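You operate a simulated robot arm through the tools that you are given. There is no shell and no other tool.

You are at the controls of a simulated robot arm. One attempt, no reset.

JOB
Cover the brown jar and put the green tile and the tube coil away in the drawer.
Fine: shut the drawer.
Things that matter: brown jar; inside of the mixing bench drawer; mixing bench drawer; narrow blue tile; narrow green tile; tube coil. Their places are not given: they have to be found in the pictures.

Only the result counts: the job must be done as asked and must still hold three seconds after the hand-in. Knocking over, shifting, dropping, spilling or breaking anything else fails it. A push-on lid holds only when it is set on centred and level and pressed home; a screw cap is set on level and turned clockwise until tight.

ROBOT AND FRAMES
A 7-joint arm with a two-finger parallel gripper, fixed in place. Base frame: the origin is at the foot of the arm, x ahead of it, y to its left, z up. Readings come in m, degrees, newtons and seconds.
With the tool pointing down near the work surface it reaches from about 0.44 to 0.9 m from the base axis. Its first joint turns from -17.0 to 126.0 degrees. Payload 1.57 kg.
The TCP is the grasp point between the finger pads, 0.03 m short of the fingertips. In the tool frame z runs along the fingers and y along their closing line. Largest opening 0.08 m; finger width 0.017, thickness 0.012; the body of the gripper, 0.04 by 0.082 m, starts 0.08 m behind the TCP.
Orientation is that of the tool frame in the base frame, as a unit quaternion [x, y, z, w]. With the fingers straight down and closing along the base's y, the tool's x points along the base's -x, its y along +y and its z along -z.

CONTROLS
- The arm moves only by the tool drive_tool. Its argument "plan" is text: rows parted by semicolons, each of 7 numbers parted by spaces: the shift along the tool's x, y, z in mm, then the turn, a rotation vector about the tool's x, y, z in degrees, then the closure in counts, from 0 (fully open) to 255 (shut). In form: x y z ax ay az fingers; .... A call has 1 to 20 rows; each row shifts and turns the commanded pose from where the row before left it, along the tool's axes as they then stand. Each row takes 0.2 s and may step no farther than 0.05 m and 8.6 degrees from the row before; otherwise, or with a gripper value out of range, the whole call is refused. Where a pose cannot be reached the arm comes as near as it can. A force on the tool above 40 N (or 10 N above the force at the start of the call, whichever is more), or a blocked arm, ends the call early, and 0.2 s more pass. The fingers move at their own pace (about 0.045 m/s each) and stop on an object; they squeeze with about 29 N. The grip force told is the motor's: it shows also when the fingers shut on nothing. Time passes only in rows, and 0.2 s behind the last, so rows that do not move let the fingers close. The reply holds the time, the measured pose of the TCP, the force on the tool along the base axes, the opening and the grip force, in the units named above and with some noise, with the torque about the TCP (base axes, N m) and any sound that the robot's microphone picked up.
- Cameras (640 x 400 px; columns grow to the right, rows downward): "scene" is fixed at [0.398, 0.6506, 1.5603]; the picture's right is [-0.99, -0.11, 0.00], its down [-0.05, 0.42, -0.91] and it looks along [0.10, -0.90, -0.42] (base axes); focal length 311 px, centre (320, 200). "wrist" rides on the gripper at [0.072, -0.007, -0.122] in the tool frame; the picture's right is [0.09, 1.00, 0.00], its down [-0.84, 0.08, -0.54] and it looks along [-0.54, 0.05, 0.84] (tool axes); focal length 238 px, centre (320, 200).
- snapshot(camera): a new picture of that camera. No time passes.
- lift_body(by): slides the trunk up (or, below 0, down) by that many m; the arm rides with it, the base frame stays. It gives what a move gives, with no picture.
- measure_at(camera, pixels): there is no depth. For up to 12 entries [column, row, z] of the newest picture of that camera ("zoom" is the newest enlarged one), the place [x, y] in the base frame at which the ray of that pixel passes the height z, good to about 0.002 m. No time passes.
- enlarge(camera, box): a new picture of the part [left, top, right, bottom] of that camera's present view, enlarged. No time passes.
- sign_off(): hands the job in; it is judged then, once.

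Unless the task says otherwise, let go and move clear before handing in.

The tools are called after "Request:" as name(argument=value, ...) on one line, values as JSON. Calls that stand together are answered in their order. drive_tool: Moves the arm, as the interface text tells. Its arguments: {"type":"object","properties":{"plan":{"type":"string"}},"required":["plan"]} The other tools are called the same way: lift_body (by) slides the trunk up or down; snapshot (camera) takes a picture; measure_at (camera, pixels) gives the place at which the rays of pixels pass given heights; enlarge (camera, box) takes an enlarged picture of a part of a camera's view; sign_off () hands the job in.

At the start:

```text
t: 0.0
eef_pos: [0.708, -0.0353, 1.1786]
orientation: [-0.001, 1.0, 0.001, 0.0]
contact_force: [-0.6, 0.8, 0.6]
torque: [0.0, -0.04, 0.02]
width: 0.08
finger_force: 0.1
trunk travel left (down, up): [-0.7, 0.09]
```

scene: 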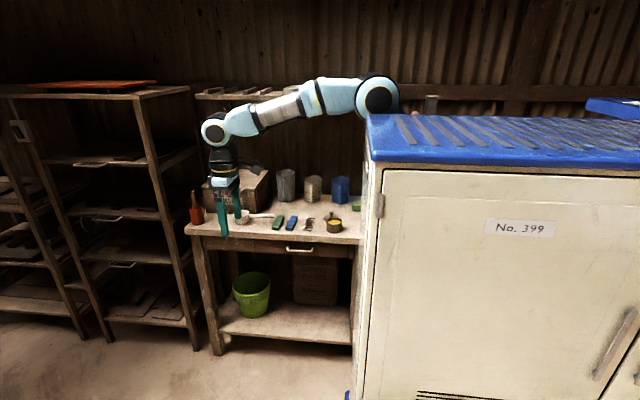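
wrist: 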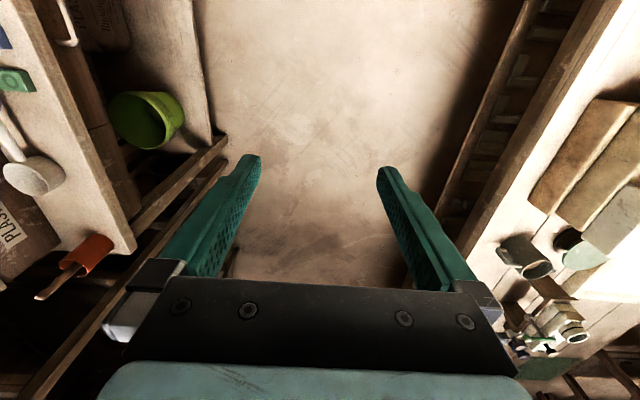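

The scene picture shows a bench near pixels (190-360, 190-245) with small items on it and a drawer handle at about (300, 250). I'll enlarge that part to identify the objects.

Request:
enlarge(camera="scene", box=[180, 150, 380, 275])

Request:
enlarge(camera="wrist", box=[0, 0, 220, 300])

Request:
measure_at(camera="scene", pixels=[[300, 250, 0.7], [190, 230, 0.8], [360, 240, 0.8], [335, 225, 0.8], [278, 222, 0.8], [291, 222, 0.8], [309, 224, 0.8]])

```text
3.20 times, centred on (280, 212) of scene
```

zoom: 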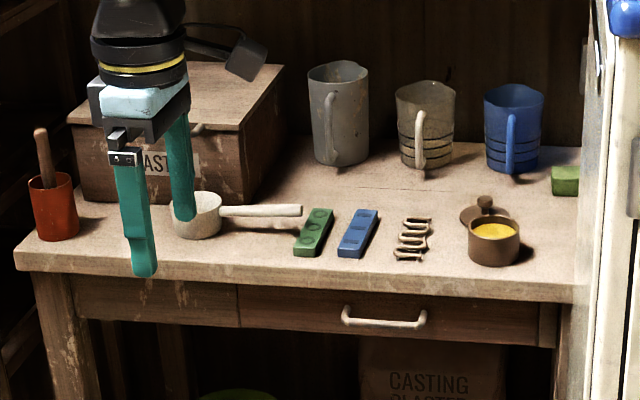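

```text
1.33 times, centred on (110, 150) of wrist
```

zoom: 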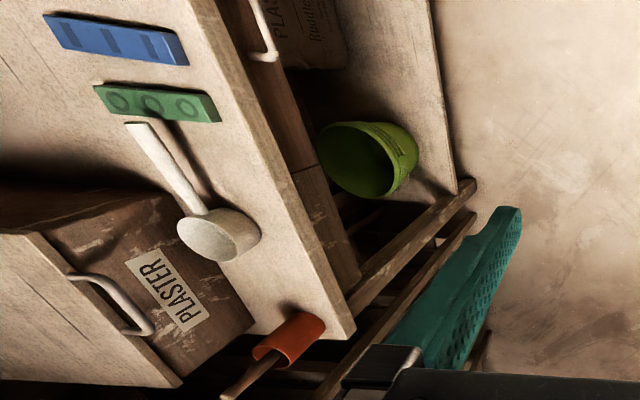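

```text
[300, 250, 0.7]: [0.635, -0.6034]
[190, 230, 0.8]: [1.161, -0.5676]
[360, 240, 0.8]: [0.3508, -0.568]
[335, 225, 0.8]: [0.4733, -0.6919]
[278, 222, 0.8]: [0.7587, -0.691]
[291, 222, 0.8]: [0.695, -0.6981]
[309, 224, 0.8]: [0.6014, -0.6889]
```

The rays of the scene view and of the wrist view put the near bench at a height of roughly 0.85 m and y≈-0.59, which may be outside the range of joint 1. The wrist view also shows a second table on the right, so I'll look closely at that one.

Request:
enlarge(camera="wrist", box=[420, 80, 640, 400])

Request:
enlarge(camera="wrist", box=[490, 200, 640, 380])

Request:
enlarge(camera="scene", box=[300, 60, 640, 272])

```text
1.25 times, centred on (530, 240) of wrist
```

zoom: 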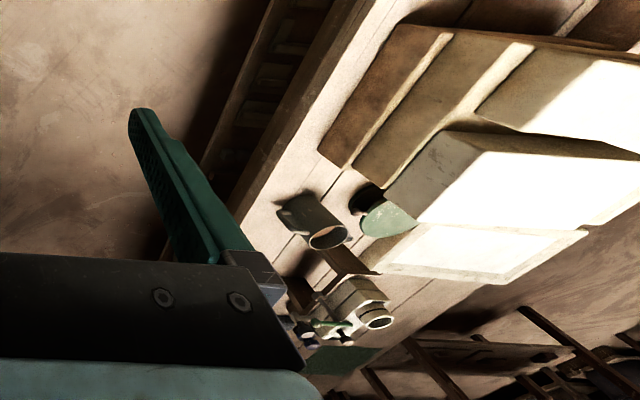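

```text
2.22 times, centred on (565, 290) of wrist
```

zoom: 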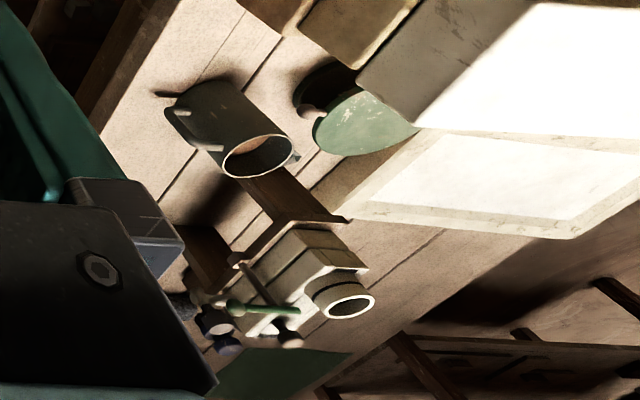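

```text
1.88 times, centred on (470, 166) of scene
```

zoom: 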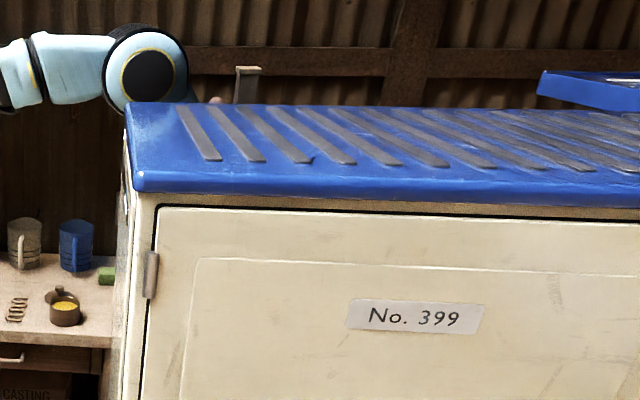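

The second table, with the vise and cans, holds none of the job items, so the scene's bench is the mixing bench. I'll yaw the tool 90° so the wrist camera faces the bench (-y) and the fingers close along x, then look again.

Request:
drive_tool(plan="0 0 0 0 0 8 0; 0 0 0 0 0 8 0; 0 0 0 0 0 8 0; 0 0 0 0 0 8 0; 0 0 0 0 0 8 0; 0 0 0 0 0 8 0; 0 0 0 0 0 8 0; 0 0 0 0 0 8 0; 0 0 0 0 0 8 0; 0 0 0 0 0 8 0; 0 0 0 0 0 8 0; 0 0 0 0 0 2 0")

Request:
snapshot(camera="wrist")

Request:
snapshot(camera="scene")

```text
t: 2.6
eef_pos: [0.7087, -0.0348, 1.1795]
orientation: [0.708, 0.706, 0.0, -0.001]
contact_force: [-0.2, 0.2, -0.6]
torque: [0.0, 0.04, -0.02]
width: 0.0799
finger_force: 0.0
trunk travel left (down, up): [-0.7, 0.09]
```

```text
taken
```

wrist: 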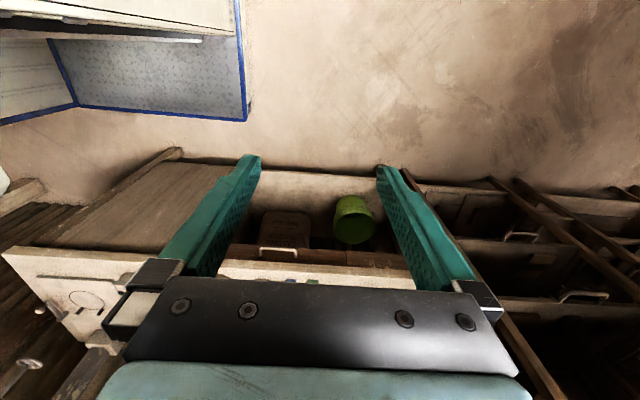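

```text
taken
```

scene: 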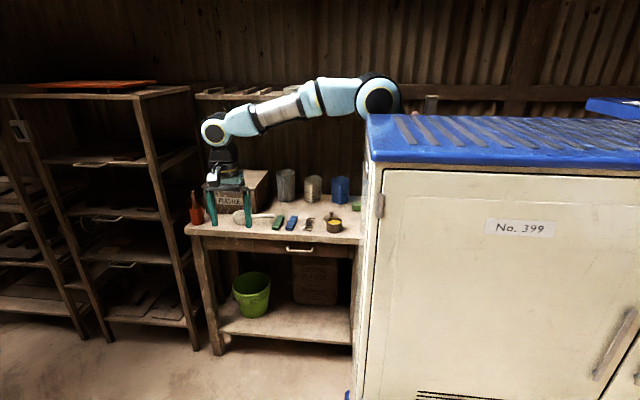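

The tool now has x along base +y and y along base +x. The bench with its drawer handle (285, 252) and the bucket lie straight ahead in -y, so I'll move toward the bench at safe height to check reach.

Request:
drive_tool(plan="-40 -10 0 0 0 0 0; -40 -10 0 0 0 0 0; -40 -10 0 0 0 0 0; -40 -10 0 0 0 0 0; -40 -10 0 0 0 0 0; -40 -10 0 0 0 0 0; -40 -10 0 0 0 0 0; -40 -10 0 0 0 0 0")

Request:
snapshot(camera="wrist")

Request:
snapshot(camera="scene")

```text
t: 4.4
eef_pos: [0.6284, -0.3554, 1.1804]
orientation: [0.706, 0.708, 0.0, 0.0]
contact_force: [0.6, 0.8, 0.3]
torque: [-0.01, 0.04, 0.03]
width: 0.0799
finger_force: 0.1
trunk travel left (down, up): [-0.7, 0.09]
```

```text
taken
```

wrist: 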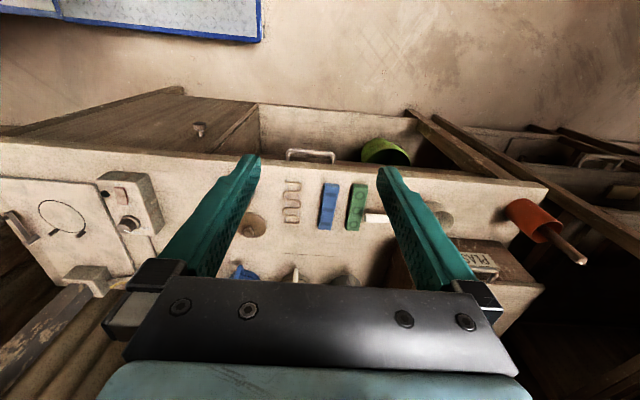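

```text
taken
```

scene: 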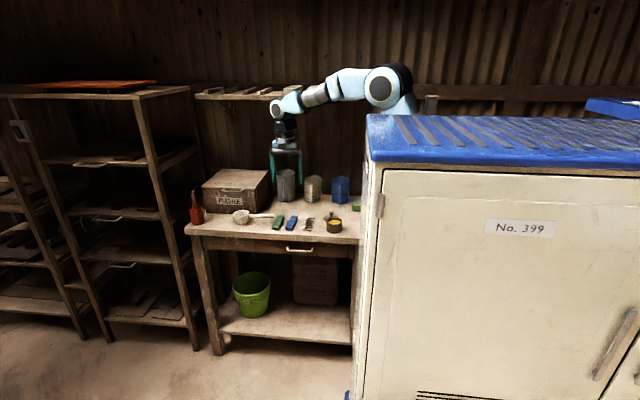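

The arm reached (0.628, -0.355) freely, and the wrist view now shows jar (235, 225), coil (292, 205), blue tile (329, 207), green tile (357, 207) and handle (310, 155). I'll enlarge both views to triangulate heights.

Request:
enlarge(camera="wrist", box=[220, 130, 420, 290])

Request:
enlarge(camera="scene", box=[260, 190, 370, 260])

```text
2.50 times, centred on (320, 210) of wrist
```

zoom: 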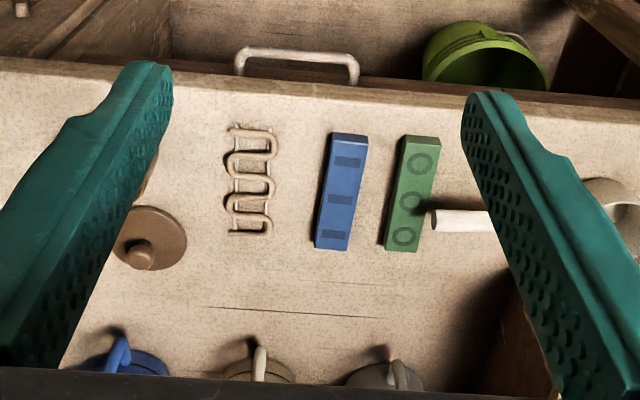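

```text
5.71 times, centred on (315, 225) of scene
```

zoom: 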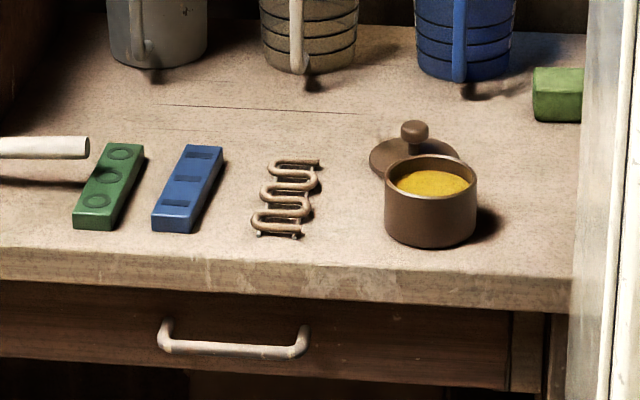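

I'll triangulate the bench height using the green tile's end midpoints and the lid knob, measured in both views at two heights.

Request:
measure_at(camera="zoom", pixels=[[94, 214, 0.85], [94, 214, 0.9], [126, 144, 0.85], [126, 144, 0.9], [415, 126, 0.85], [415, 126, 0.9], [300, 268, 0.85], [300, 268, 0.9], [162, 340, 0.85], [162, 340, 0.75], [305, 345, 0.85], [305, 345, 0.75]])

Request:
measure_at(camera="wrist", pixels=[[359.2, 188.8, 0.85], [359.2, 188.8, 0.9], [352.4, 230.4, 0.85], [352.4, 230.4, 0.9], [248, 233.2, 0.85], [248, 233.2, 0.9], [292, 160, 0.85], [292, 160, 0.75], [330, 164, 0.85], [330, 164, 0.75]])

```text
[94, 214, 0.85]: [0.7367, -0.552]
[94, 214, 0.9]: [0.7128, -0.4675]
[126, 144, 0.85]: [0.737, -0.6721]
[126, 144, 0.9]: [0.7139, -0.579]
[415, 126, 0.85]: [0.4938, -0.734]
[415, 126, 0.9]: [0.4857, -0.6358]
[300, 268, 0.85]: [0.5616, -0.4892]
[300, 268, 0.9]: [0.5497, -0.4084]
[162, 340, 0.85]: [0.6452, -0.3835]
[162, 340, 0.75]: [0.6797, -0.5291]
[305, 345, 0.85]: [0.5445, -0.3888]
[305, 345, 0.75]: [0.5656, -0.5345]
```

```text
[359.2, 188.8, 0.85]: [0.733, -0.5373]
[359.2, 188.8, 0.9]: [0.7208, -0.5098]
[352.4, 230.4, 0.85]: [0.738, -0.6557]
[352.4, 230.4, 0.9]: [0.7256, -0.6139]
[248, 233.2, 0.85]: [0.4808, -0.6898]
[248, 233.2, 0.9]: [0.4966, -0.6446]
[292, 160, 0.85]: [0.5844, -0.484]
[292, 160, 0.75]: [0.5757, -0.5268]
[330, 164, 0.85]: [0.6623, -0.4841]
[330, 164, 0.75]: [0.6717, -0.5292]
```

The tile tops sit at z≈0.865 and the lid knob's top is near (0.49, -0.652, 0.892). Next I'll triangulate the handle bar, the jar and the coil.

Request:
measure_at(camera="zoom", pixels=[[232, 350, 0.7], [232, 350, 0.75], [232, 350, 0.8], [386, 190, 0.89], [477, 190, 0.89], [431, 157, 0.89], [431, 213, 0.89], [431, 248, 0.85], [290, 160, 0.86], [275, 238, 0.86], [253, 220, 0.86], [322, 180, 0.86]])

Request:
measure_at(camera="wrist", pixels=[[310.8, 150.8, 0.7], [310.8, 150.8, 0.75], [310.8, 150.8, 0.8], [286, 154, 0.75], [336, 156, 0.75], [312, 160.4, 0.85], [290, 180, 0.86], [293, 223, 0.86], [282, 195, 0.86], [303, 190, 0.86]])

```text
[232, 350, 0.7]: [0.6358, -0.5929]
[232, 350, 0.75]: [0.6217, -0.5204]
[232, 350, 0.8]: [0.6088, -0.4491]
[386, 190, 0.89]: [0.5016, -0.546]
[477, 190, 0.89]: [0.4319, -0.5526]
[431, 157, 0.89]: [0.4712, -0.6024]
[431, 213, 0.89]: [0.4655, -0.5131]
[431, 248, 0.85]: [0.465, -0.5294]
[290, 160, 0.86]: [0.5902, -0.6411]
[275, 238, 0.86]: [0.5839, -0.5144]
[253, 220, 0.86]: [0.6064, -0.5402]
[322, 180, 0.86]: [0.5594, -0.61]
```

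```text
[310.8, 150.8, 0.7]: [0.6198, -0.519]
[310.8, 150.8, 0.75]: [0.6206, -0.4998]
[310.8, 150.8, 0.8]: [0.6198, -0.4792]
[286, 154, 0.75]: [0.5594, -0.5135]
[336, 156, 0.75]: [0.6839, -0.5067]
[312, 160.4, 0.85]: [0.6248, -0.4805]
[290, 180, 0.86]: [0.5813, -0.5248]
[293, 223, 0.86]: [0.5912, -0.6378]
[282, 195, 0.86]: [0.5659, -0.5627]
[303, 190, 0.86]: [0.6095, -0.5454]
```

The handle bar sits at about (0.622, -0.492, 0.768), just under the bench edge at y≈-0.485, so it needs a horizontal grasp. I'll back off, return the yaw, then pitch the tool toward -y, and measure the bench's lower edge and drawer face meanwhile.

Request:
measure_at(camera="zoom", pixels=[[300, 298, 0.85], [300, 298, 0.82], [300, 298, 0.8], [165, 325, 0.77], [305, 328, 0.77], [510, 315, 0.8], [510, 388, 0.75], [20, 356, 0.75]])

Request:
drive_tool(plan="40 0 0 0 0 0 0; 40 0 0 0 0 0 0; 40 0 0 0 0 0 0; 0 0 0 0 0 -8 0; 0 0 0 0 0 -8 0; 0 0 0 0 0 -8 0; 0 0 0 0 0 -8 0; 0 0 0 0 0 -8 0; 0 0 0 0 0 -8 0; 0 0 0 0 0 -8 0; 0 0 0 0 0 -8 0; 0 0 0 0 0 -8 0; 0 0 0 0 0 -8 0; 0 0 0 0 0 -8 0; 0 0 0 0 0 -2 0")

```text
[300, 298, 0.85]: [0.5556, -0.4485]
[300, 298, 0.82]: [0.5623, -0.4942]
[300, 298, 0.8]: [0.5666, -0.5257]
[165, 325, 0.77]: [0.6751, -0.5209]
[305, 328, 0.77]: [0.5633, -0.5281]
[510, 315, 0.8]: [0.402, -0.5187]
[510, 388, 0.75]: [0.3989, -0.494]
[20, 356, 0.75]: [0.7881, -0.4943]
```

```text
t: 7.6
eef_pos: [0.6288, -0.2347, 1.1796]
orientation: [0.0, 1.0, 0.0, 0.0]
contact_force: [0.2, 0.5, -0.4]
torque: [-0.04, 0.0, 0.02]
width: 0.0799
finger_force: 0.0
trunk travel left (down, up): [-0.7, 0.09]
```

Bench underside is at z≈0.826 and the drawer face near y≈-0.525, leaving about 5 cm above the bar. Now pitching the tool horizontal toward -y at this safe height.

Request:
drive_tool(plan="0 0 0 8 0 0 100; 0 0 0 8 0 0 100; 0 0 0 8 0 0 100; 0 0 0 8 0 0 100; 0 0 0 8 0 0 100; 0 0 0 8 0 0 100; 0 0 0 8 0 0 100; 0 0 0 8 0 0 100; 0 0 0 8 0 0 100; 0 0 0 8 0 0 100; 0 0 0 8 0 0 100; 0 0 0 2 0 0 100")

Request:
snapshot(camera="scene")

Request:
snapshot(camera="wrist")

```text
t: 10.2
eef_pos: [0.6291, -0.2355, 1.1796]
orientation: [0.001, -0.707, 0.708, 0.0]
contact_force: [0.4, 0.0, 1.3]
torque: [0.02, 0.0, 0.0]
width: 0.0488
finger_force: 0.1
trunk travel left (down, up): [-0.7, 0.09]
```

```text
taken
```

scene: 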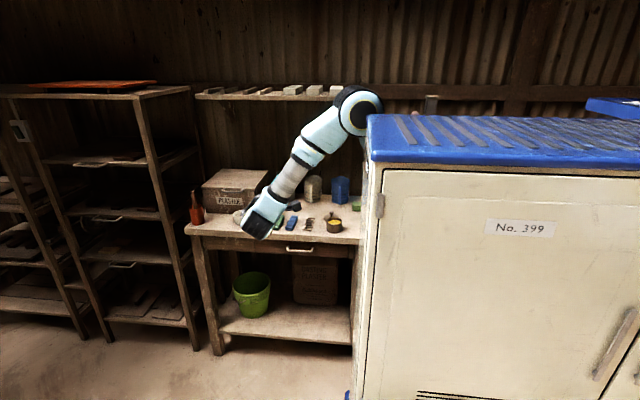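

```text
taken
```

wrist: 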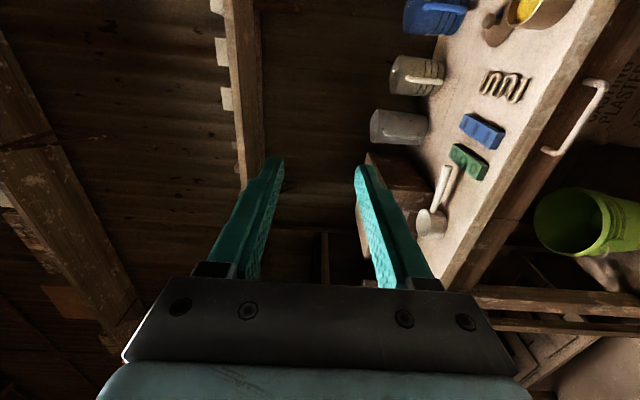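

The tool is horizontal toward -y with closure 100 giving a 0.049 m opening. I'll lower the trunk in two steps toward the handle height of 0.768.

Request:
lift_body(by=-0.2)

Request:
snapshot(camera="scene")

```text
t: 12.4
eef_pos: [0.6281, -0.2353, 0.9797]
orientation: [-0.001, -0.707, 0.708, -0.001]
contact_force: [-0.4, -0.3, -0.1]
torque: [-0.03, 0.0, 0.06]
width: 0.0488
finger_force: 0.2
trunk travel left (down, up): [-0.5, 0.29]
```

```text
taken
```

scene: 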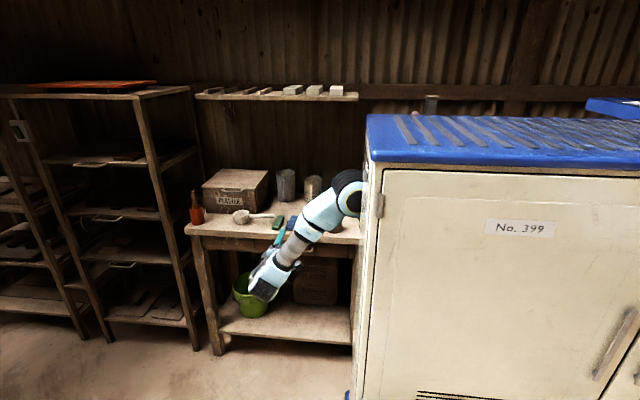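

No contact while lowering; the arm passes freely beside the cabinet. Lowering another 0.2 m.

Request:
lift_body(by=-0.21)

Request:
snapshot(camera="scene")

Request:
snapshot(camera="wrist")

```text
t: 14.6
eef_pos: [0.6283, -0.2351, 0.7697]
orientation: [0.001, -0.707, 0.707, 0.0]
contact_force: [-0.9, 1.0, 0.2]
torque: [0.02, -0.02, 0.01]
width: 0.0485
finger_force: 0.1
trunk travel left (down, up): [-0.29, 0.5]
```

```text
taken
```

scene: 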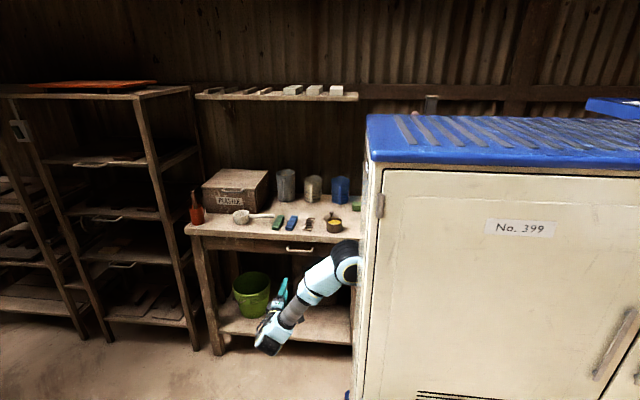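

```text
taken
```

wrist: 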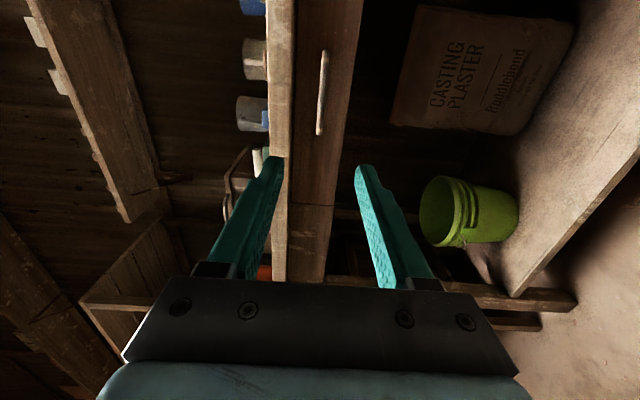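

The wrist view puts the bar at u≈322, between the fingertips, spanning x≈0.56–0.675 at z≈0.769. I'm advancing along -y in steps toward it.

Request:
drive_tool(plan="5 0 40 0 0 0 100; 5 0 40 0 0 0 100; 0 0 40 0 0 0 100; 0 0 40 0 0 0 100; 0 0 30 0 0 0 100")

Request:
snapshot(camera="wrist")

Request:
enlarge(camera="scene", box=[230, 200, 390, 300])

```text
t: 15.8
eef_pos: [0.6192, -0.4242, 0.7686]
orientation: [-0.001, 0.707, -0.707, 0.0]
contact_force: [0.3, 0.5, 0.2]
torque: [-0.02, 0.0, -0.05]
width: 0.0485
finger_force: 0.2
trunk travel left (down, up): [-0.29, 0.5]
```

```text
taken
```

wrist: 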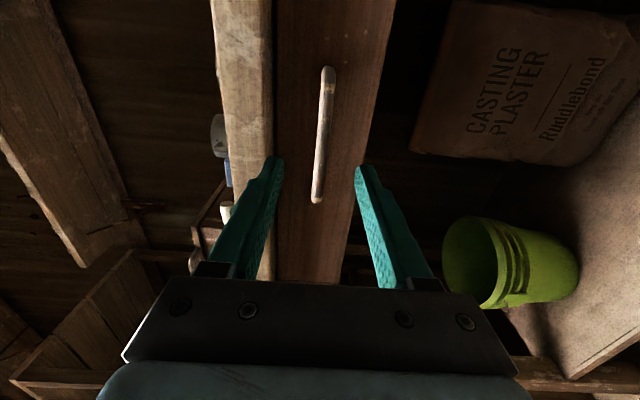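

```text
4.00 times, centred on (310, 250) of scene
```

zoom: 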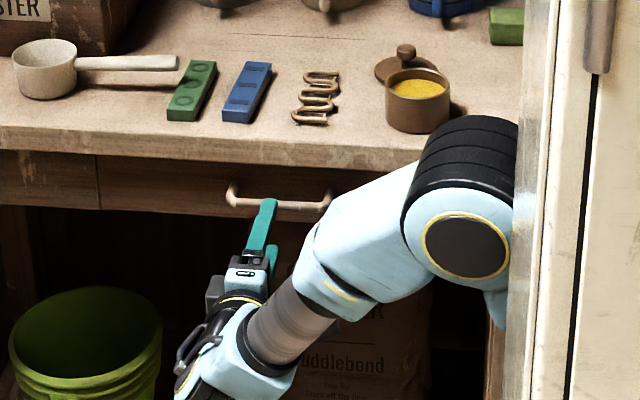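

The bar stays between the fingers (u≈322, mid-gap≈318), and the elbow is well clear of the jar. I'll advance the last 57 mm and close on the bar.

Request:
drive_tool(plan="0 0 20 0 0 0 100; 0 0 20 0 0 0 100; 0 0 17 0 0 0 100; 0 0 0 0 0 0 255; 0 0 0 0 0 0 255; 0 0 0 0 0 0 255; 0 0 0 0 0 0 255")

Request:
enlarge(camera="scene", box=[230, 200, 390, 300])

Request:
snapshot(camera="wrist")

```text
t: 17.4
eef_pos: [0.6188, -0.4819, 0.7675]
orientation: [-0.001, 0.708, -0.706, -0.001]
contact_force: [-1.0, -0.4, -15.6]
torque: [0.21, -0.05, 0.28]
width: 0.0106
finger_force: 28.3
trunk travel left (down, up): [-0.29, 0.5]
```

```text
4.00 times, centred on (310, 250) of scene
```

zoom: 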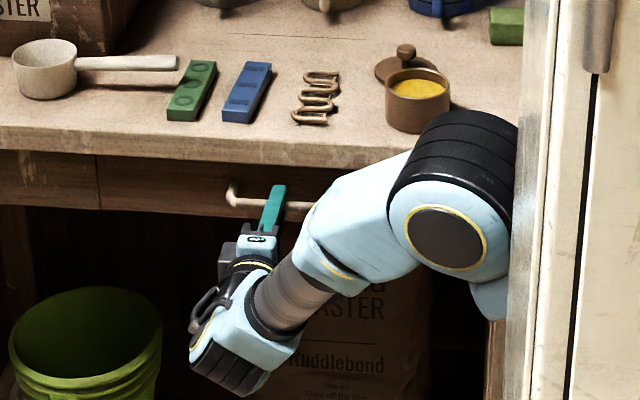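

```text
taken
```

wrist: 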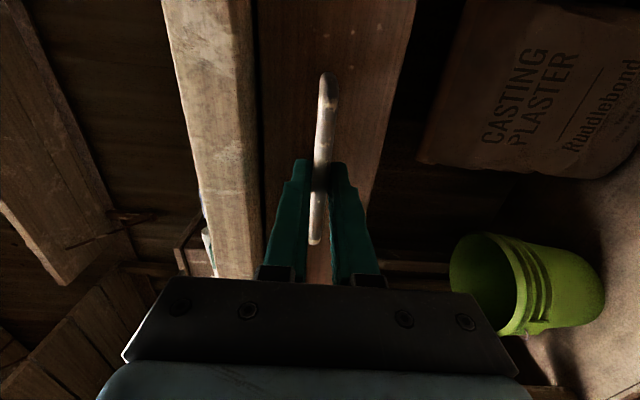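

The grip is on the bar (opening 0.0106 m, 28 N) with a small vertical preload. I'll relieve it by about 1 mm and pull the drawer out in +y.

Request:
drive_tool(plan="0 1.5 0 0 0 0 255; 0 0 -15 0 0 0 255; 0 0 -20 0 0 0 255; 0 0 -20 0 0 0 255; 0 0 -20 0 0 0 255; 0 0 -20 0 0 0 255; 0 0 -20 0 0 0 255; 0 0 -20 0 0 0 255; 0 0 -20 0 0 0 255")

Request:
enlarge(camera="scene", box=[230, 200, 390, 300])

Request:
snapshot(camera="wrist")

```text
t: 19.4
eef_pos: [0.6182, -0.3284, 0.7672]
orientation: [-0.001, 0.708, -0.707, 0.001]
contact_force: [-4.7, -1.3, -22.0]
torque: [0.3, -0.08, 0.49]
width: 0.0108
finger_force: 28.2
trunk travel left (down, up): [-0.29, 0.5]
```

```text
4.00 times, centred on (310, 250) of scene
```

zoom: 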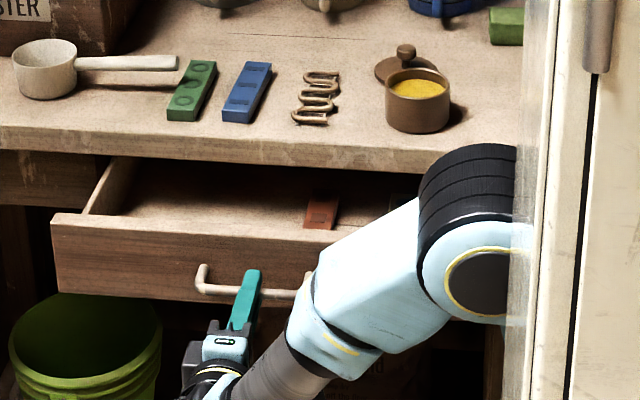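

```text
taken
```

wrist: 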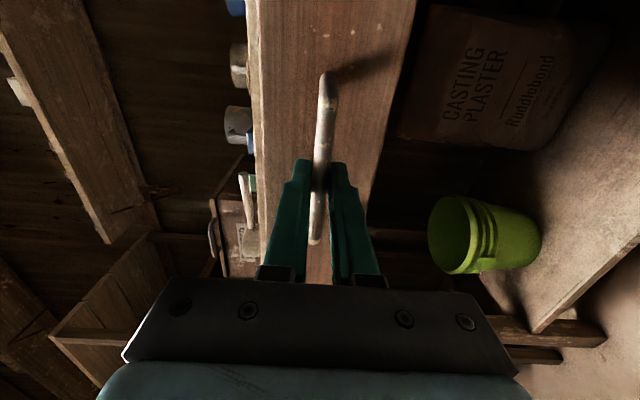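

The drawer is out about 0.155 m and holds a red tile near zoom (322, 210). I'll correct the vertical preload the other way and pull it further for more room.

Request:
drive_tool(plan="0 -3 0 0 0 0 255; 0 -1 -15 0 0 0 255; 0 0 -15 0 0 0 255; 0 0 -15 0 0 0 255; 0 0 -15 0 0 0 255; 0 0 -15 0 0 0 255; 0 0 -15 0 0 0 255")

Request:
enlarge(camera="scene", box=[230, 200, 390, 300])

```text
t: 19.9
eef_pos: [0.6184, -0.3227, 0.7687]
orientation: [-0.003, 0.71, -0.704, -0.001]
contact_force: [1.9, 0.2, -12.6]
torque: [0.23, -0.28, 0.55]
width: 0.0109
finger_force: 29.0
trunk travel left (down, up): [-0.29, 0.5]
stopped in row 2: the force on the tool passed its limit at 41 N (the readings are from after the stop); the commanded pose is now the measured one
```

```text
4.00 times, centred on (310, 250) of scene
```

zoom: 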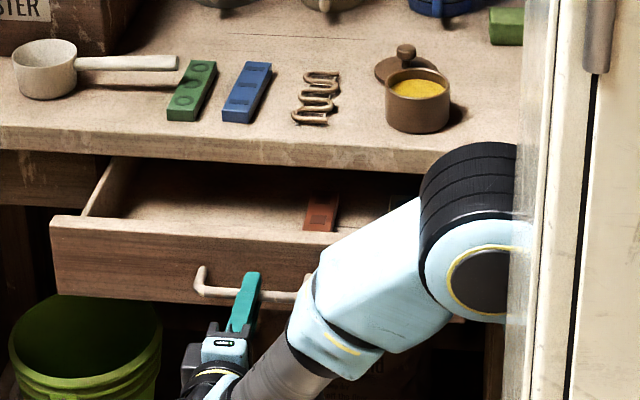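

The drawer met its stop at about 0.16 m of travel. I'll open the fingers and back off in +y.

Request:
drive_tool(plan="0 0 3 0 0 0 100; 0 0 0 0 0 0 100; 0 0 0 0 0 0 100; 0 0 -20 0 0 0 100; 0 0 -40 0 0 0 100; 0 0 -40 0 0 0 100")

Request:
snapshot(camera="scene")

```text
t: 21.3
eef_pos: [0.6177, -0.2253, 0.77]
orientation: [-0.001, 0.708, -0.706, -0.001]
contact_force: [0.2, 1.0, -0.1]
torque: [0.0, 0.02, -0.02]
width: 0.0484
finger_force: 0.1
trunk travel left (down, up): [-0.29, 0.5]
```

```text
taken
```

scene: 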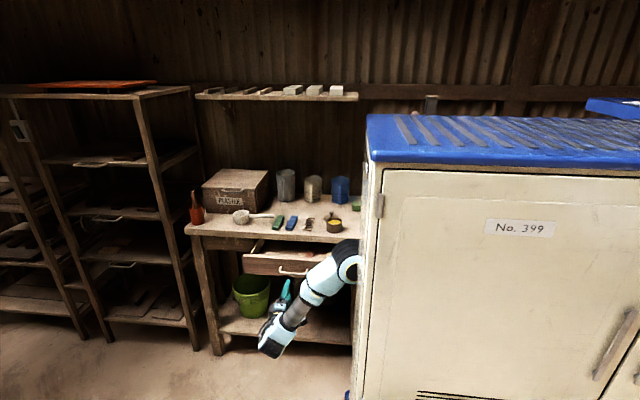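

The drawer stayed open and the fingers are clear. I'll raise the trunk 0.21 m and turn the tool back to pointing down.

Request:
lift_body(by=0.21)

Request:
drive_tool(plan="0 0 0 -8 0 0 0; 0 0 0 -8 0 0 0; 0 0 0 -8 0 0 0; 0 0 0 -8 0 0 0; 0 0 0 -8 0 0 0; 0 0 0 -8 0 0 0; 0 0 0 -8 0 0 0; 0 0 0 -8 0 0 0; 0 0 0 -8 0 0 0; 0 0 0 -8 0 0 0; 0 0 0 -8 0 0 0; 0 0 0 -2 0 0 0")

Request:
drive_tool(plan="0 0 0 0 0 8 0; 0 0 0 0 0 8 0; 0 0 0 0 0 8 0; 0 0 0 0 0 8 0; 0 0 0 0 0 8 0; 0 0 0 0 0 8 0; 0 0 0 0 0 8 0; 0 0 0 0 0 8 0; 0 0 0 0 0 8 0; 0 0 0 0 0 8 0; 0 0 0 0 0 8 0; 0 0 0 0 0 2 0")

Request:
snapshot(camera="wrist")

Request:
enlarge(camera="scene", box=[230, 200, 390, 300])

```text
t: 23.6
eef_pos: [0.6186, -0.2265, 0.9806]
orientation: [-0.002, 0.709, -0.705, 0.0]
contact_force: [0.0, 0.4, 0.1]
torque: [-0.02, 0.01, 0.01]
width: 0.0487
finger_force: 0.1
trunk travel left (down, up): [-0.5, 0.29]
```

```text
t: 26.2
eef_pos: [0.6188, -0.2265, 0.9803]
orientation: [0.0, 1.0, 0.004, -0.002]
contact_force: [0.1, 0.0, -1.1]
torque: [0.02, 0.02, 0.0]
width: 0.0801
finger_force: 0.0
trunk travel left (down, up): [-0.5, 0.29]
```

```text
t: 28.8
eef_pos: [0.6174, -0.2261, 0.9809]
orientation: [0.708, 0.706, 0.001, -0.003]
contact_force: [0.5, -0.4, 0.2]
torque: [-0.01, -0.03, 0.02]
width: 0.0799
finger_force: 0.1
trunk travel left (down, up): [-0.5, 0.29]
```

```text
taken
```

wrist: 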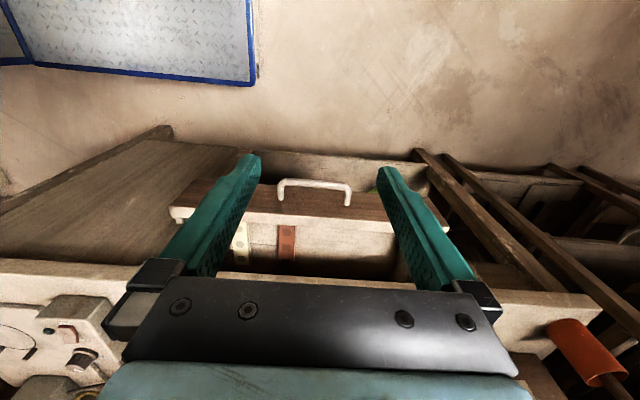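

```text
4.00 times, centred on (310, 250) of scene
```

zoom: 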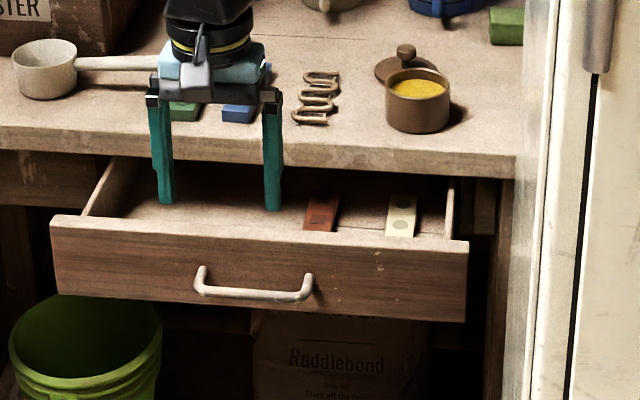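

The drawer now shows a red tile and a cream tile on its low-x side, with free space on the +x side. I'll raise the trunk and take an overhead look to measure it.

Request:
lift_body(by=0.2)

Request:
drive_tool(plan="-30 0 0 0 0 0 0; -30 0 0 0 0 0 0")

Request:
snapshot(camera="wrist")

Request:
enlarge(camera="wrist", box=[200, 120, 440, 270])

```text
t: 30.9
eef_pos: [0.6176, -0.2267, 1.1798]
orientation: [0.707, 0.708, 0.001, -0.003]
contact_force: [-0.1, 0.3, -1.0]
torque: [0.02, 0.01, 0.01]
width: 0.0798
finger_force: 0.1
trunk travel left (down, up): [-0.7, 0.09]
```

```text
t: 31.5
eef_pos: [0.6178, -0.2865, 1.1805]
orientation: [0.706, 0.708, 0.001, -0.004]
contact_force: [-0.5, 0.1, -0.2]
torque: [-0.01, -0.01, 0.02]
width: 0.0801
finger_force: 0.1
trunk travel left (down, up): [-0.7, 0.09]
```

```text
taken
```

wrist: 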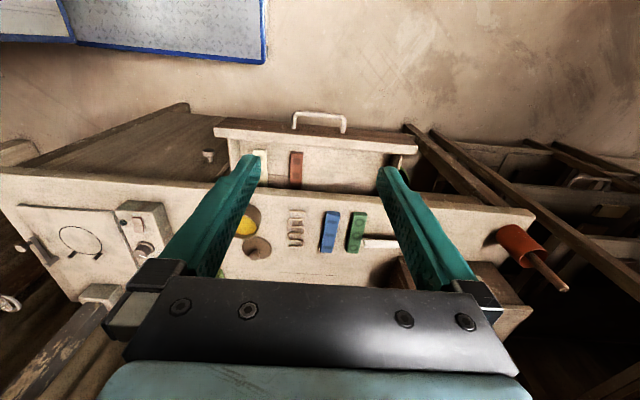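

```text
2.67 times, centred on (320, 195) of wrist
```

zoom: 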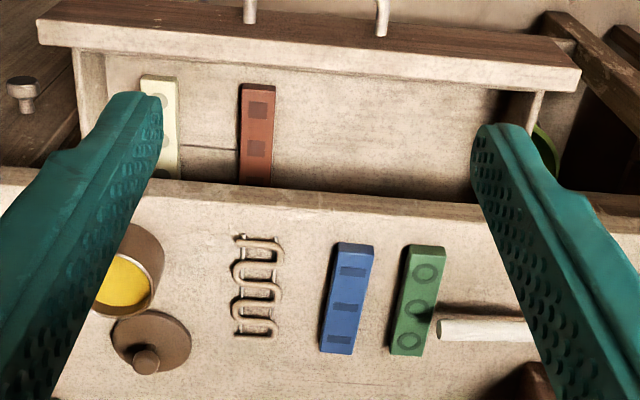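

This view shows the drawer interior from zoom row 75 to 190, free between columns 280 and 470. I'll measure the drawer, the tiles, the coil, the jar and the lid from this view and the scene view.

Request:
measure_at(camera="zoom", pixels=[[38, 20, 0.8], [580, 68, 0.8], [40, 45, 0.8], [578, 92, 0.8], [528, 100, 0.8], [260, 86, 0.75], [259, 182, 0.75], [300, 190, 0.85], [480, 205, 0.85], [350, 73, 0.8]])

Request:
measure_at(camera="scene", pixels=[[347, 260.25, 0.8], [242.5, 254.25, 0.8], [347, 260.25, 0.82], [242.5, 254.25, 0.82], [310, 257.5, 0.75], [315, 248, 0.75]])

Request:
measure_at(camera="zoom", pixels=[[411, 258, 0.865], [445, 260, 0.865], [390, 354, 0.865], [422, 357, 0.865], [338, 256, 0.865], [374, 258, 0.865], [150, 343, 0.855], [108, 343, 0.855], [193, 343, 0.855], [145, 352, 0.892], [436, 330, 0.88], [440, 320, 0.88]])

Request:
measure_at(camera="zoom", pixels=[[258, 236, 0.855], [258, 340, 0.855], [233, 270, 0.855], [284, 255, 0.855], [254, 240, 0.855], [254, 330, 0.855]])

```text
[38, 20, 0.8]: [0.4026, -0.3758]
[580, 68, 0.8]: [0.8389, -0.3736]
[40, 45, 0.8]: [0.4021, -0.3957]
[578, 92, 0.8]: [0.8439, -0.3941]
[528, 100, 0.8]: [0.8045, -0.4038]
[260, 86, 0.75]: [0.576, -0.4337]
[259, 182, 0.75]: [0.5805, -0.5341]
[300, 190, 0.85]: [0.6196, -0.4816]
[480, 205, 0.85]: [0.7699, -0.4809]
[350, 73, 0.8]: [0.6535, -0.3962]
```

```text
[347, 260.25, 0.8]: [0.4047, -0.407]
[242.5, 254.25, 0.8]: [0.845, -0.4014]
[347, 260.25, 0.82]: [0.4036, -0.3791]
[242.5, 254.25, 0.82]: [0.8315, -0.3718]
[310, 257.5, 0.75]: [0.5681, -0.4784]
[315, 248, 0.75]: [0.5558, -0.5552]
```

```text
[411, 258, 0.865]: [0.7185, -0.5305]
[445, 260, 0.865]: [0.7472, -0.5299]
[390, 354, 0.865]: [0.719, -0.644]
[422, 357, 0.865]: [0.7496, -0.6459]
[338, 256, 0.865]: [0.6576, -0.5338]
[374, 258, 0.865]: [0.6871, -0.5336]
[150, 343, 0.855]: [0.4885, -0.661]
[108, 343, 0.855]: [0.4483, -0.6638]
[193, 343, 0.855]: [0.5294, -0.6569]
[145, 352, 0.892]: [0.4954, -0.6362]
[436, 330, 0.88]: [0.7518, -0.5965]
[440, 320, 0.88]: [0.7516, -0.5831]
```

```text
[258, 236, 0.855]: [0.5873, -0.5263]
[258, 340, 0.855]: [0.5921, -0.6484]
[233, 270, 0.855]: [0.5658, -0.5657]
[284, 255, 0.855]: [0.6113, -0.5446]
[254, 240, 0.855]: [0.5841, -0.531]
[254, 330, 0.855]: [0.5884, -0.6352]
```

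Green tile: x 0.7185–0.749, y -0.530 to -0.645, centre x 0.7335. Drawer opening: y -0.389 to -0.48, free x about 0.61–0.79. I'll check the scoop handle's tip against the tile, then lower the trunk and move over the tile to test the reach.

Request:
measure_at(camera="scene", pixels=[[274.75, 215.9, 0.88], [274.75, 215.9, 0.9], [274.75, 215.9, 0.86]])

Request:
lift_body(by=-0.2)

Request:
drive_tool(plan="-39 16.5 0 0 0 0 0; -39 16.5 0 0 0 0 0; -39 16.5 0 0 0 0 0; -39 16.5 0 0 0 0 0; -39 16.5 0 0 0 0 0; -39 16.5 0 0 0 0 0; -39 16.5 0 0 0 0 0")

Request:
snapshot(camera="wrist")

Request:
snapshot(camera="scene")

```text
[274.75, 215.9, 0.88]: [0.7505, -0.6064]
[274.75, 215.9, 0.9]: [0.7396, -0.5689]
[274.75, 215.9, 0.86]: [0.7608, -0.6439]
```

```text
t: 33.7
eef_pos: [0.618, -0.2866, 0.9799]
orientation: [0.707, 0.707, 0.001, -0.003]
contact_force: [-0.5, -0.3, -0.9]
torque: [-0.04, -0.02, 0.01]
width: 0.0801
finger_force: 0.1
trunk travel left (down, up): [-0.5, 0.29]
```

```text
t: 35.3
eef_pos: [0.7264, -0.5552, 0.9773]
orientation: [0.707, 0.707, 0.001, -0.003]
contact_force: [-0.3, -0.7, -0.5]
torque: [-0.04, -0.02, 0.02]
width: 0.0797
finger_force: 0.1
out of reach, approached as far as the arm can: row 7
trunk travel left (down, up): [-0.5, 0.29]
```

```text
taken
```

wrist: 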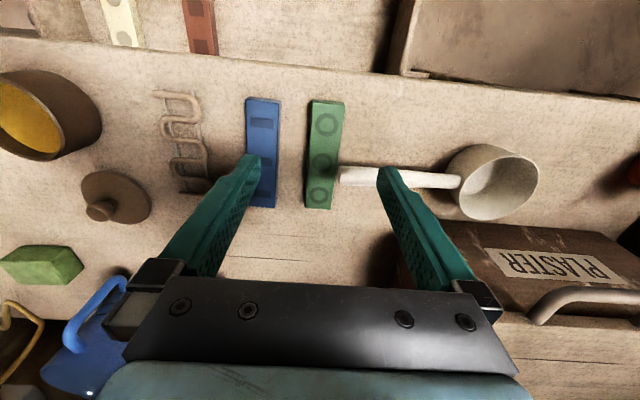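

```text
taken
```

scene: 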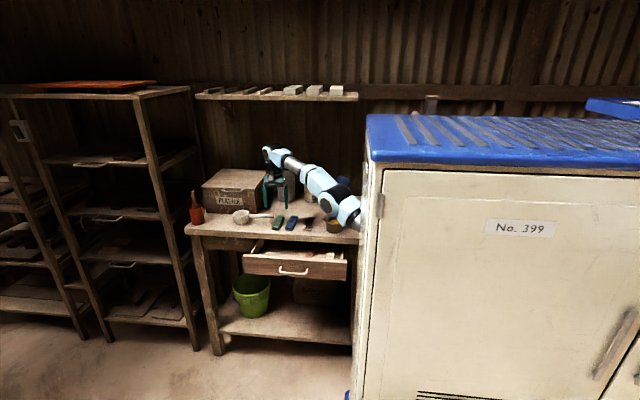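

The tile is just past full stretch: the arm reached (0.726, -0.555), 7 mm short in x. Lowering the tool with the arm should gain reach, so I'll descend 55 mm with a narrowed opening and correct x.

Request:
drive_tool(plan="0 0 20 0 0 0 108; 0 0 20 0 0 0 108; 0 4 15 0 0 0 108; 0 3 0 0 0 0 108")

Request:
snapshot(camera="wrist")

Request:
enlarge(camera="scene", box=[230, 150, 390, 250])

```text
t: 36.3
eef_pos: [0.7343, -0.5567, 0.9208]
orientation: [0.707, 0.707, 0.0, -0.003]
contact_force: [-0.5, 0.8, 0.7]
torque: [-0.02, 0.01, -0.01]
width: 0.0463
finger_force: 0.1
trunk travel left (down, up): [-0.5, 0.29]
```

```text
taken
```

wrist: 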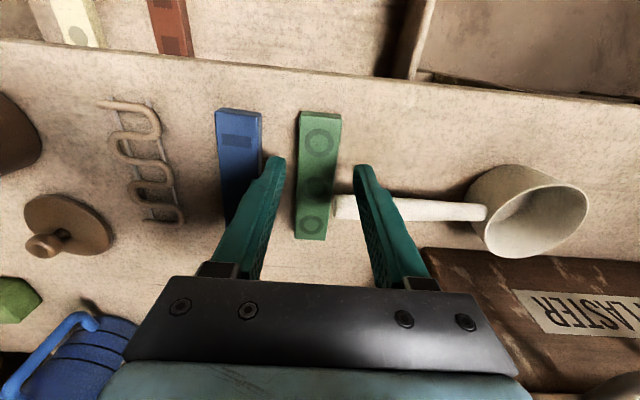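

```text
4.00 times, centred on (310, 200) of scene
```

zoom: 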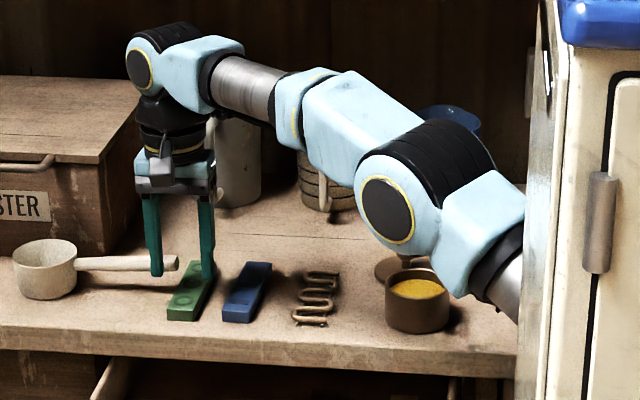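

Pose reached: (0.734, -0.557, 0.921). The scoop handle's tip at (335, 207) is right beside the tile, so I'll measure it and the tile precisely before descending.

Request:
enlarge(camera="wrist", box=[220, 90, 420, 250])

```text
2.50 times, centred on (320, 170) of wrist
```

zoom: 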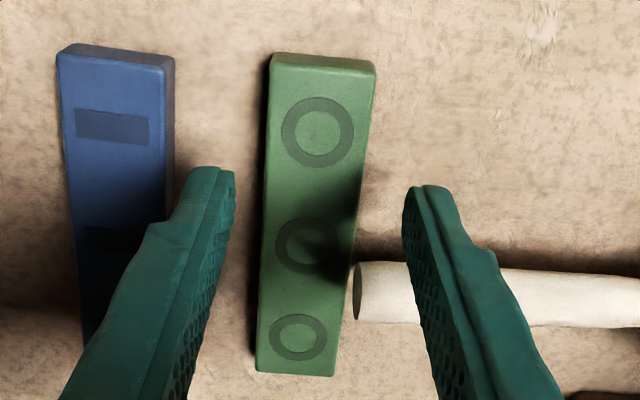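

Request:
measure_at(camera="zoom", pixels=[[354, 292, 0.87], [354, 292, 0.89], [358, 262, 0.88], [358, 320, 0.88], [272, 66, 0.865], [374, 76, 0.865], [257, 371, 0.865], [333, 375, 0.865], [174, 70, 0.865], [345, 270, 0.865], [56, 55, 0.865], [362, 200, 0.865]])

Request:
measure_at(camera="scene", pixels=[[274.5, 215.5, 0.87], [274.5, 215.5, 0.88], [274.5, 215.5, 0.89]])

```text
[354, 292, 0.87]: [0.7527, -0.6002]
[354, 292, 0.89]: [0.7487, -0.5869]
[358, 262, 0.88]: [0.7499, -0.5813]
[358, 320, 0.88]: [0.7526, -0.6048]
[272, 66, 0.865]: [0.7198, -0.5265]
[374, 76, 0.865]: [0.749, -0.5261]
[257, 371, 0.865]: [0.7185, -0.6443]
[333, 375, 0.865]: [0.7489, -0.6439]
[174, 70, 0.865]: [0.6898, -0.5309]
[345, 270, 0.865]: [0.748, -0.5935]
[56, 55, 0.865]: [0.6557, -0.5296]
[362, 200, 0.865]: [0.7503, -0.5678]
```

```text
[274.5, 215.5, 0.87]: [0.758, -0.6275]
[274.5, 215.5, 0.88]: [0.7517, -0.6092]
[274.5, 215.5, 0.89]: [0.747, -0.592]
```

The scoop handle's tip sits at about (0.746, -0.584, 0.894), so it slightly overhangs the tile's edge. I'll grasp the tile nearer its front (y≈-0.547), lift only a few mm, and slide it out in +y before raising it.

Request:
drive_tool(plan="10 0 0 0 0 0 108; 0 0 12 0 0 0 108; 0 0 12 0 0 0 108; 0 0 9 0 0 0 108")

Request:
enlarge(camera="wrist", box=[220, 90, 420, 250])

Request:
enlarge(camera="scene", box=[240, 190, 330, 246])

```text
t: 37.3
eef_pos: [0.7346, -0.5454, 0.8876]
orientation: [0.707, 0.708, 0.001, -0.002]
contact_force: [0.6, 0.2, -0.3]
torque: [0.03, 0.02, 0.02]
width: 0.046
finger_force: 0.0
trunk travel left (down, up): [-0.5, 0.29]
```

```text
2.50 times, centred on (320, 170) of wrist
```

zoom: 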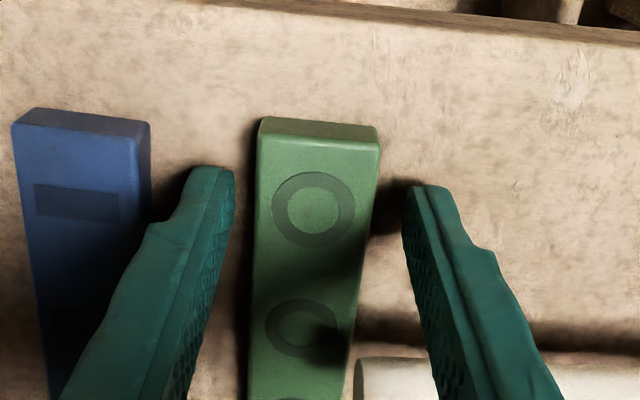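

```text
7.11 times, centred on (285, 218) of scene
```

zoom: 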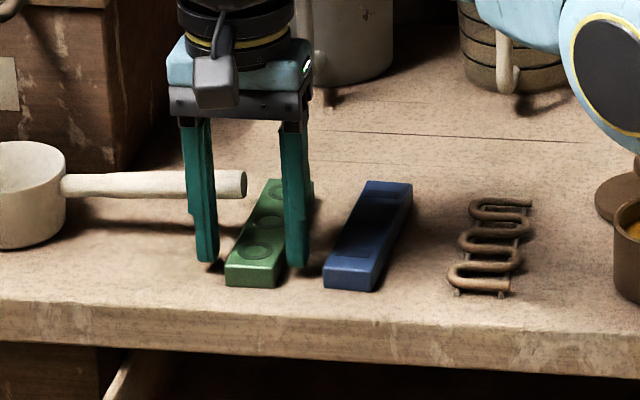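

Fingers straddle the green tile with clearance from the blue tile and scoop. Lowering 3 mm more and closing.

Request:
drive_tool(plan="0 0 3 0 0 0 108; 0 0 0 0 0 0 255; 0 0 0 0 0 0 255; 0 0 0 0 0 0 255")

Request:
enlarge(camera="scene", box=[240, 190, 330, 246])

```text
t: 38.3
eef_pos: [0.7343, -0.5461, 0.8847]
orientation: [0.707, 0.707, 0.001, -0.004]
contact_force: [0.3, -0.5, 0.3]
torque: [-0.04, -0.03, -0.04]
width: 0.0314
finger_force: 28.7
trunk travel left (down, up): [-0.5, 0.29]
```

```text
7.11 times, centred on (285, 218) of scene
```

zoom: 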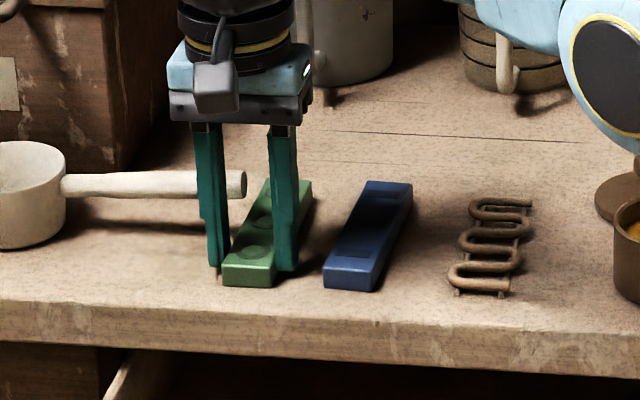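

Tile gripped (0.0314 m, 28.7 N). Lift 7 mm, then slide out in +y away from under the scoop handle.

Request:
drive_tool(plan="0 0 -4 0 0 0 255; 0 -3 -3 0 0 0 255; 20 -2 0 0 0 0 255; 20 0 0 0 0 0 255; 20 0 0 0 0 0 255; 20 0 0 0 0 0 255; 20 0 0 0 0 0 255")

Request:
enlarge(camera="scene", box=[240, 190, 330, 246])

Request:
snapshot(camera="wrist")

```text
t: 39.9
eef_pos: [0.7285, -0.4466, 0.8933]
orientation: [0.707, 0.708, 0.0, -0.004]
contact_force: [0.0, 0.0, -2.2]
torque: [0.06, -0.03, -0.01]
width: 0.0314
finger_force: 29.5
trunk travel left (down, up): [-0.5, 0.29]
```

```text
7.11 times, centred on (285, 218) of scene
```

zoom: 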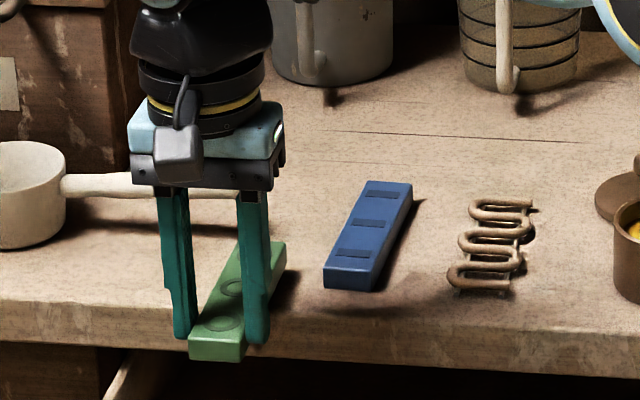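

```text
taken
```

wrist: 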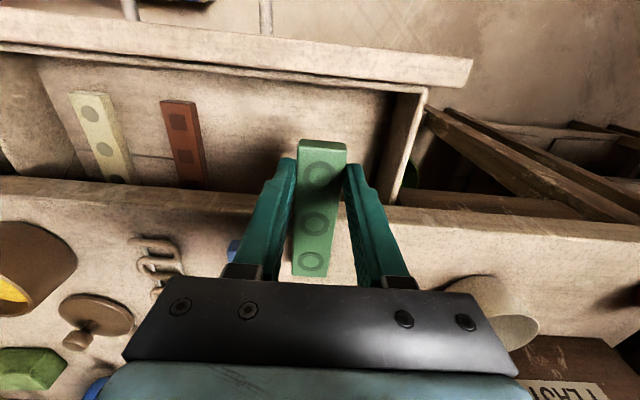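

The tile came out cleanly and the scoop hasn't moved. I'll lift 80 mm and turn the tool back by 90° so the tile lies along x for the drawer.

Request:
drive_tool(plan="0 0 -27 0 0 0 255; 0 0 -27 0 0 0 255; 0 0 -26 0 0 0 255; 0 0 0 0 0 -8 255; 0 0 0 0 0 -8 255; 0 0 0 0 0 -8 255; 0 0 0 0 0 -8 255; 0 0 0 0 0 -8 255; 0 0 0 0 0 -8 255; 0 0 0 0 0 -8 255; 0 0 0 0 0 -8 255; 0 0 0 0 0 -8 255; 0 0 0 0 0 -8 255; 0 0 0 0 0 -8 255; 0 0 0 0 0 -2 255")

Request:
enlarge(camera="scene", box=[230, 200, 390, 300])

Request:
snapshot(camera="wrist")

```text
t: 43.1
eef_pos: [0.73, -0.4465, 0.9728]
orientation: [-0.001, 1.0, 0.003, -0.003]
contact_force: [0.0, -1.4, -1.0]
torque: [0.0, 0.05, -0.01]
width: 0.0312
finger_force: 28.8
trunk travel left (down, up): [-0.5, 0.29]
```

```text
4.00 times, centred on (310, 250) of scene
```

zoom: 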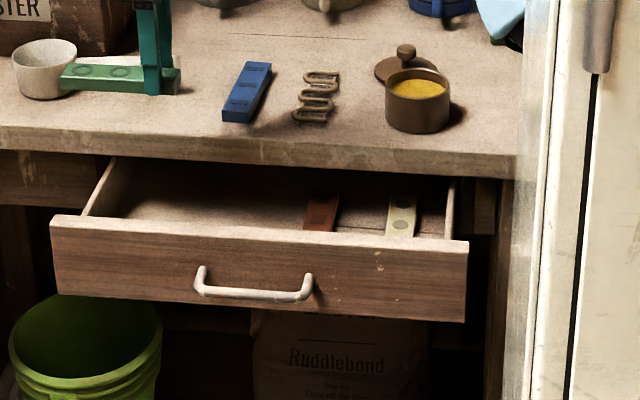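

```text
taken
```

wrist: 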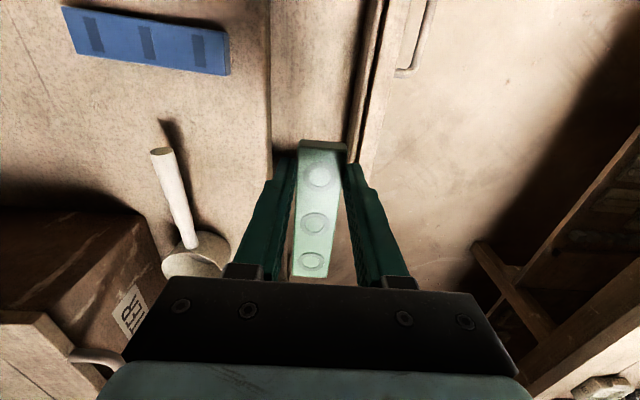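

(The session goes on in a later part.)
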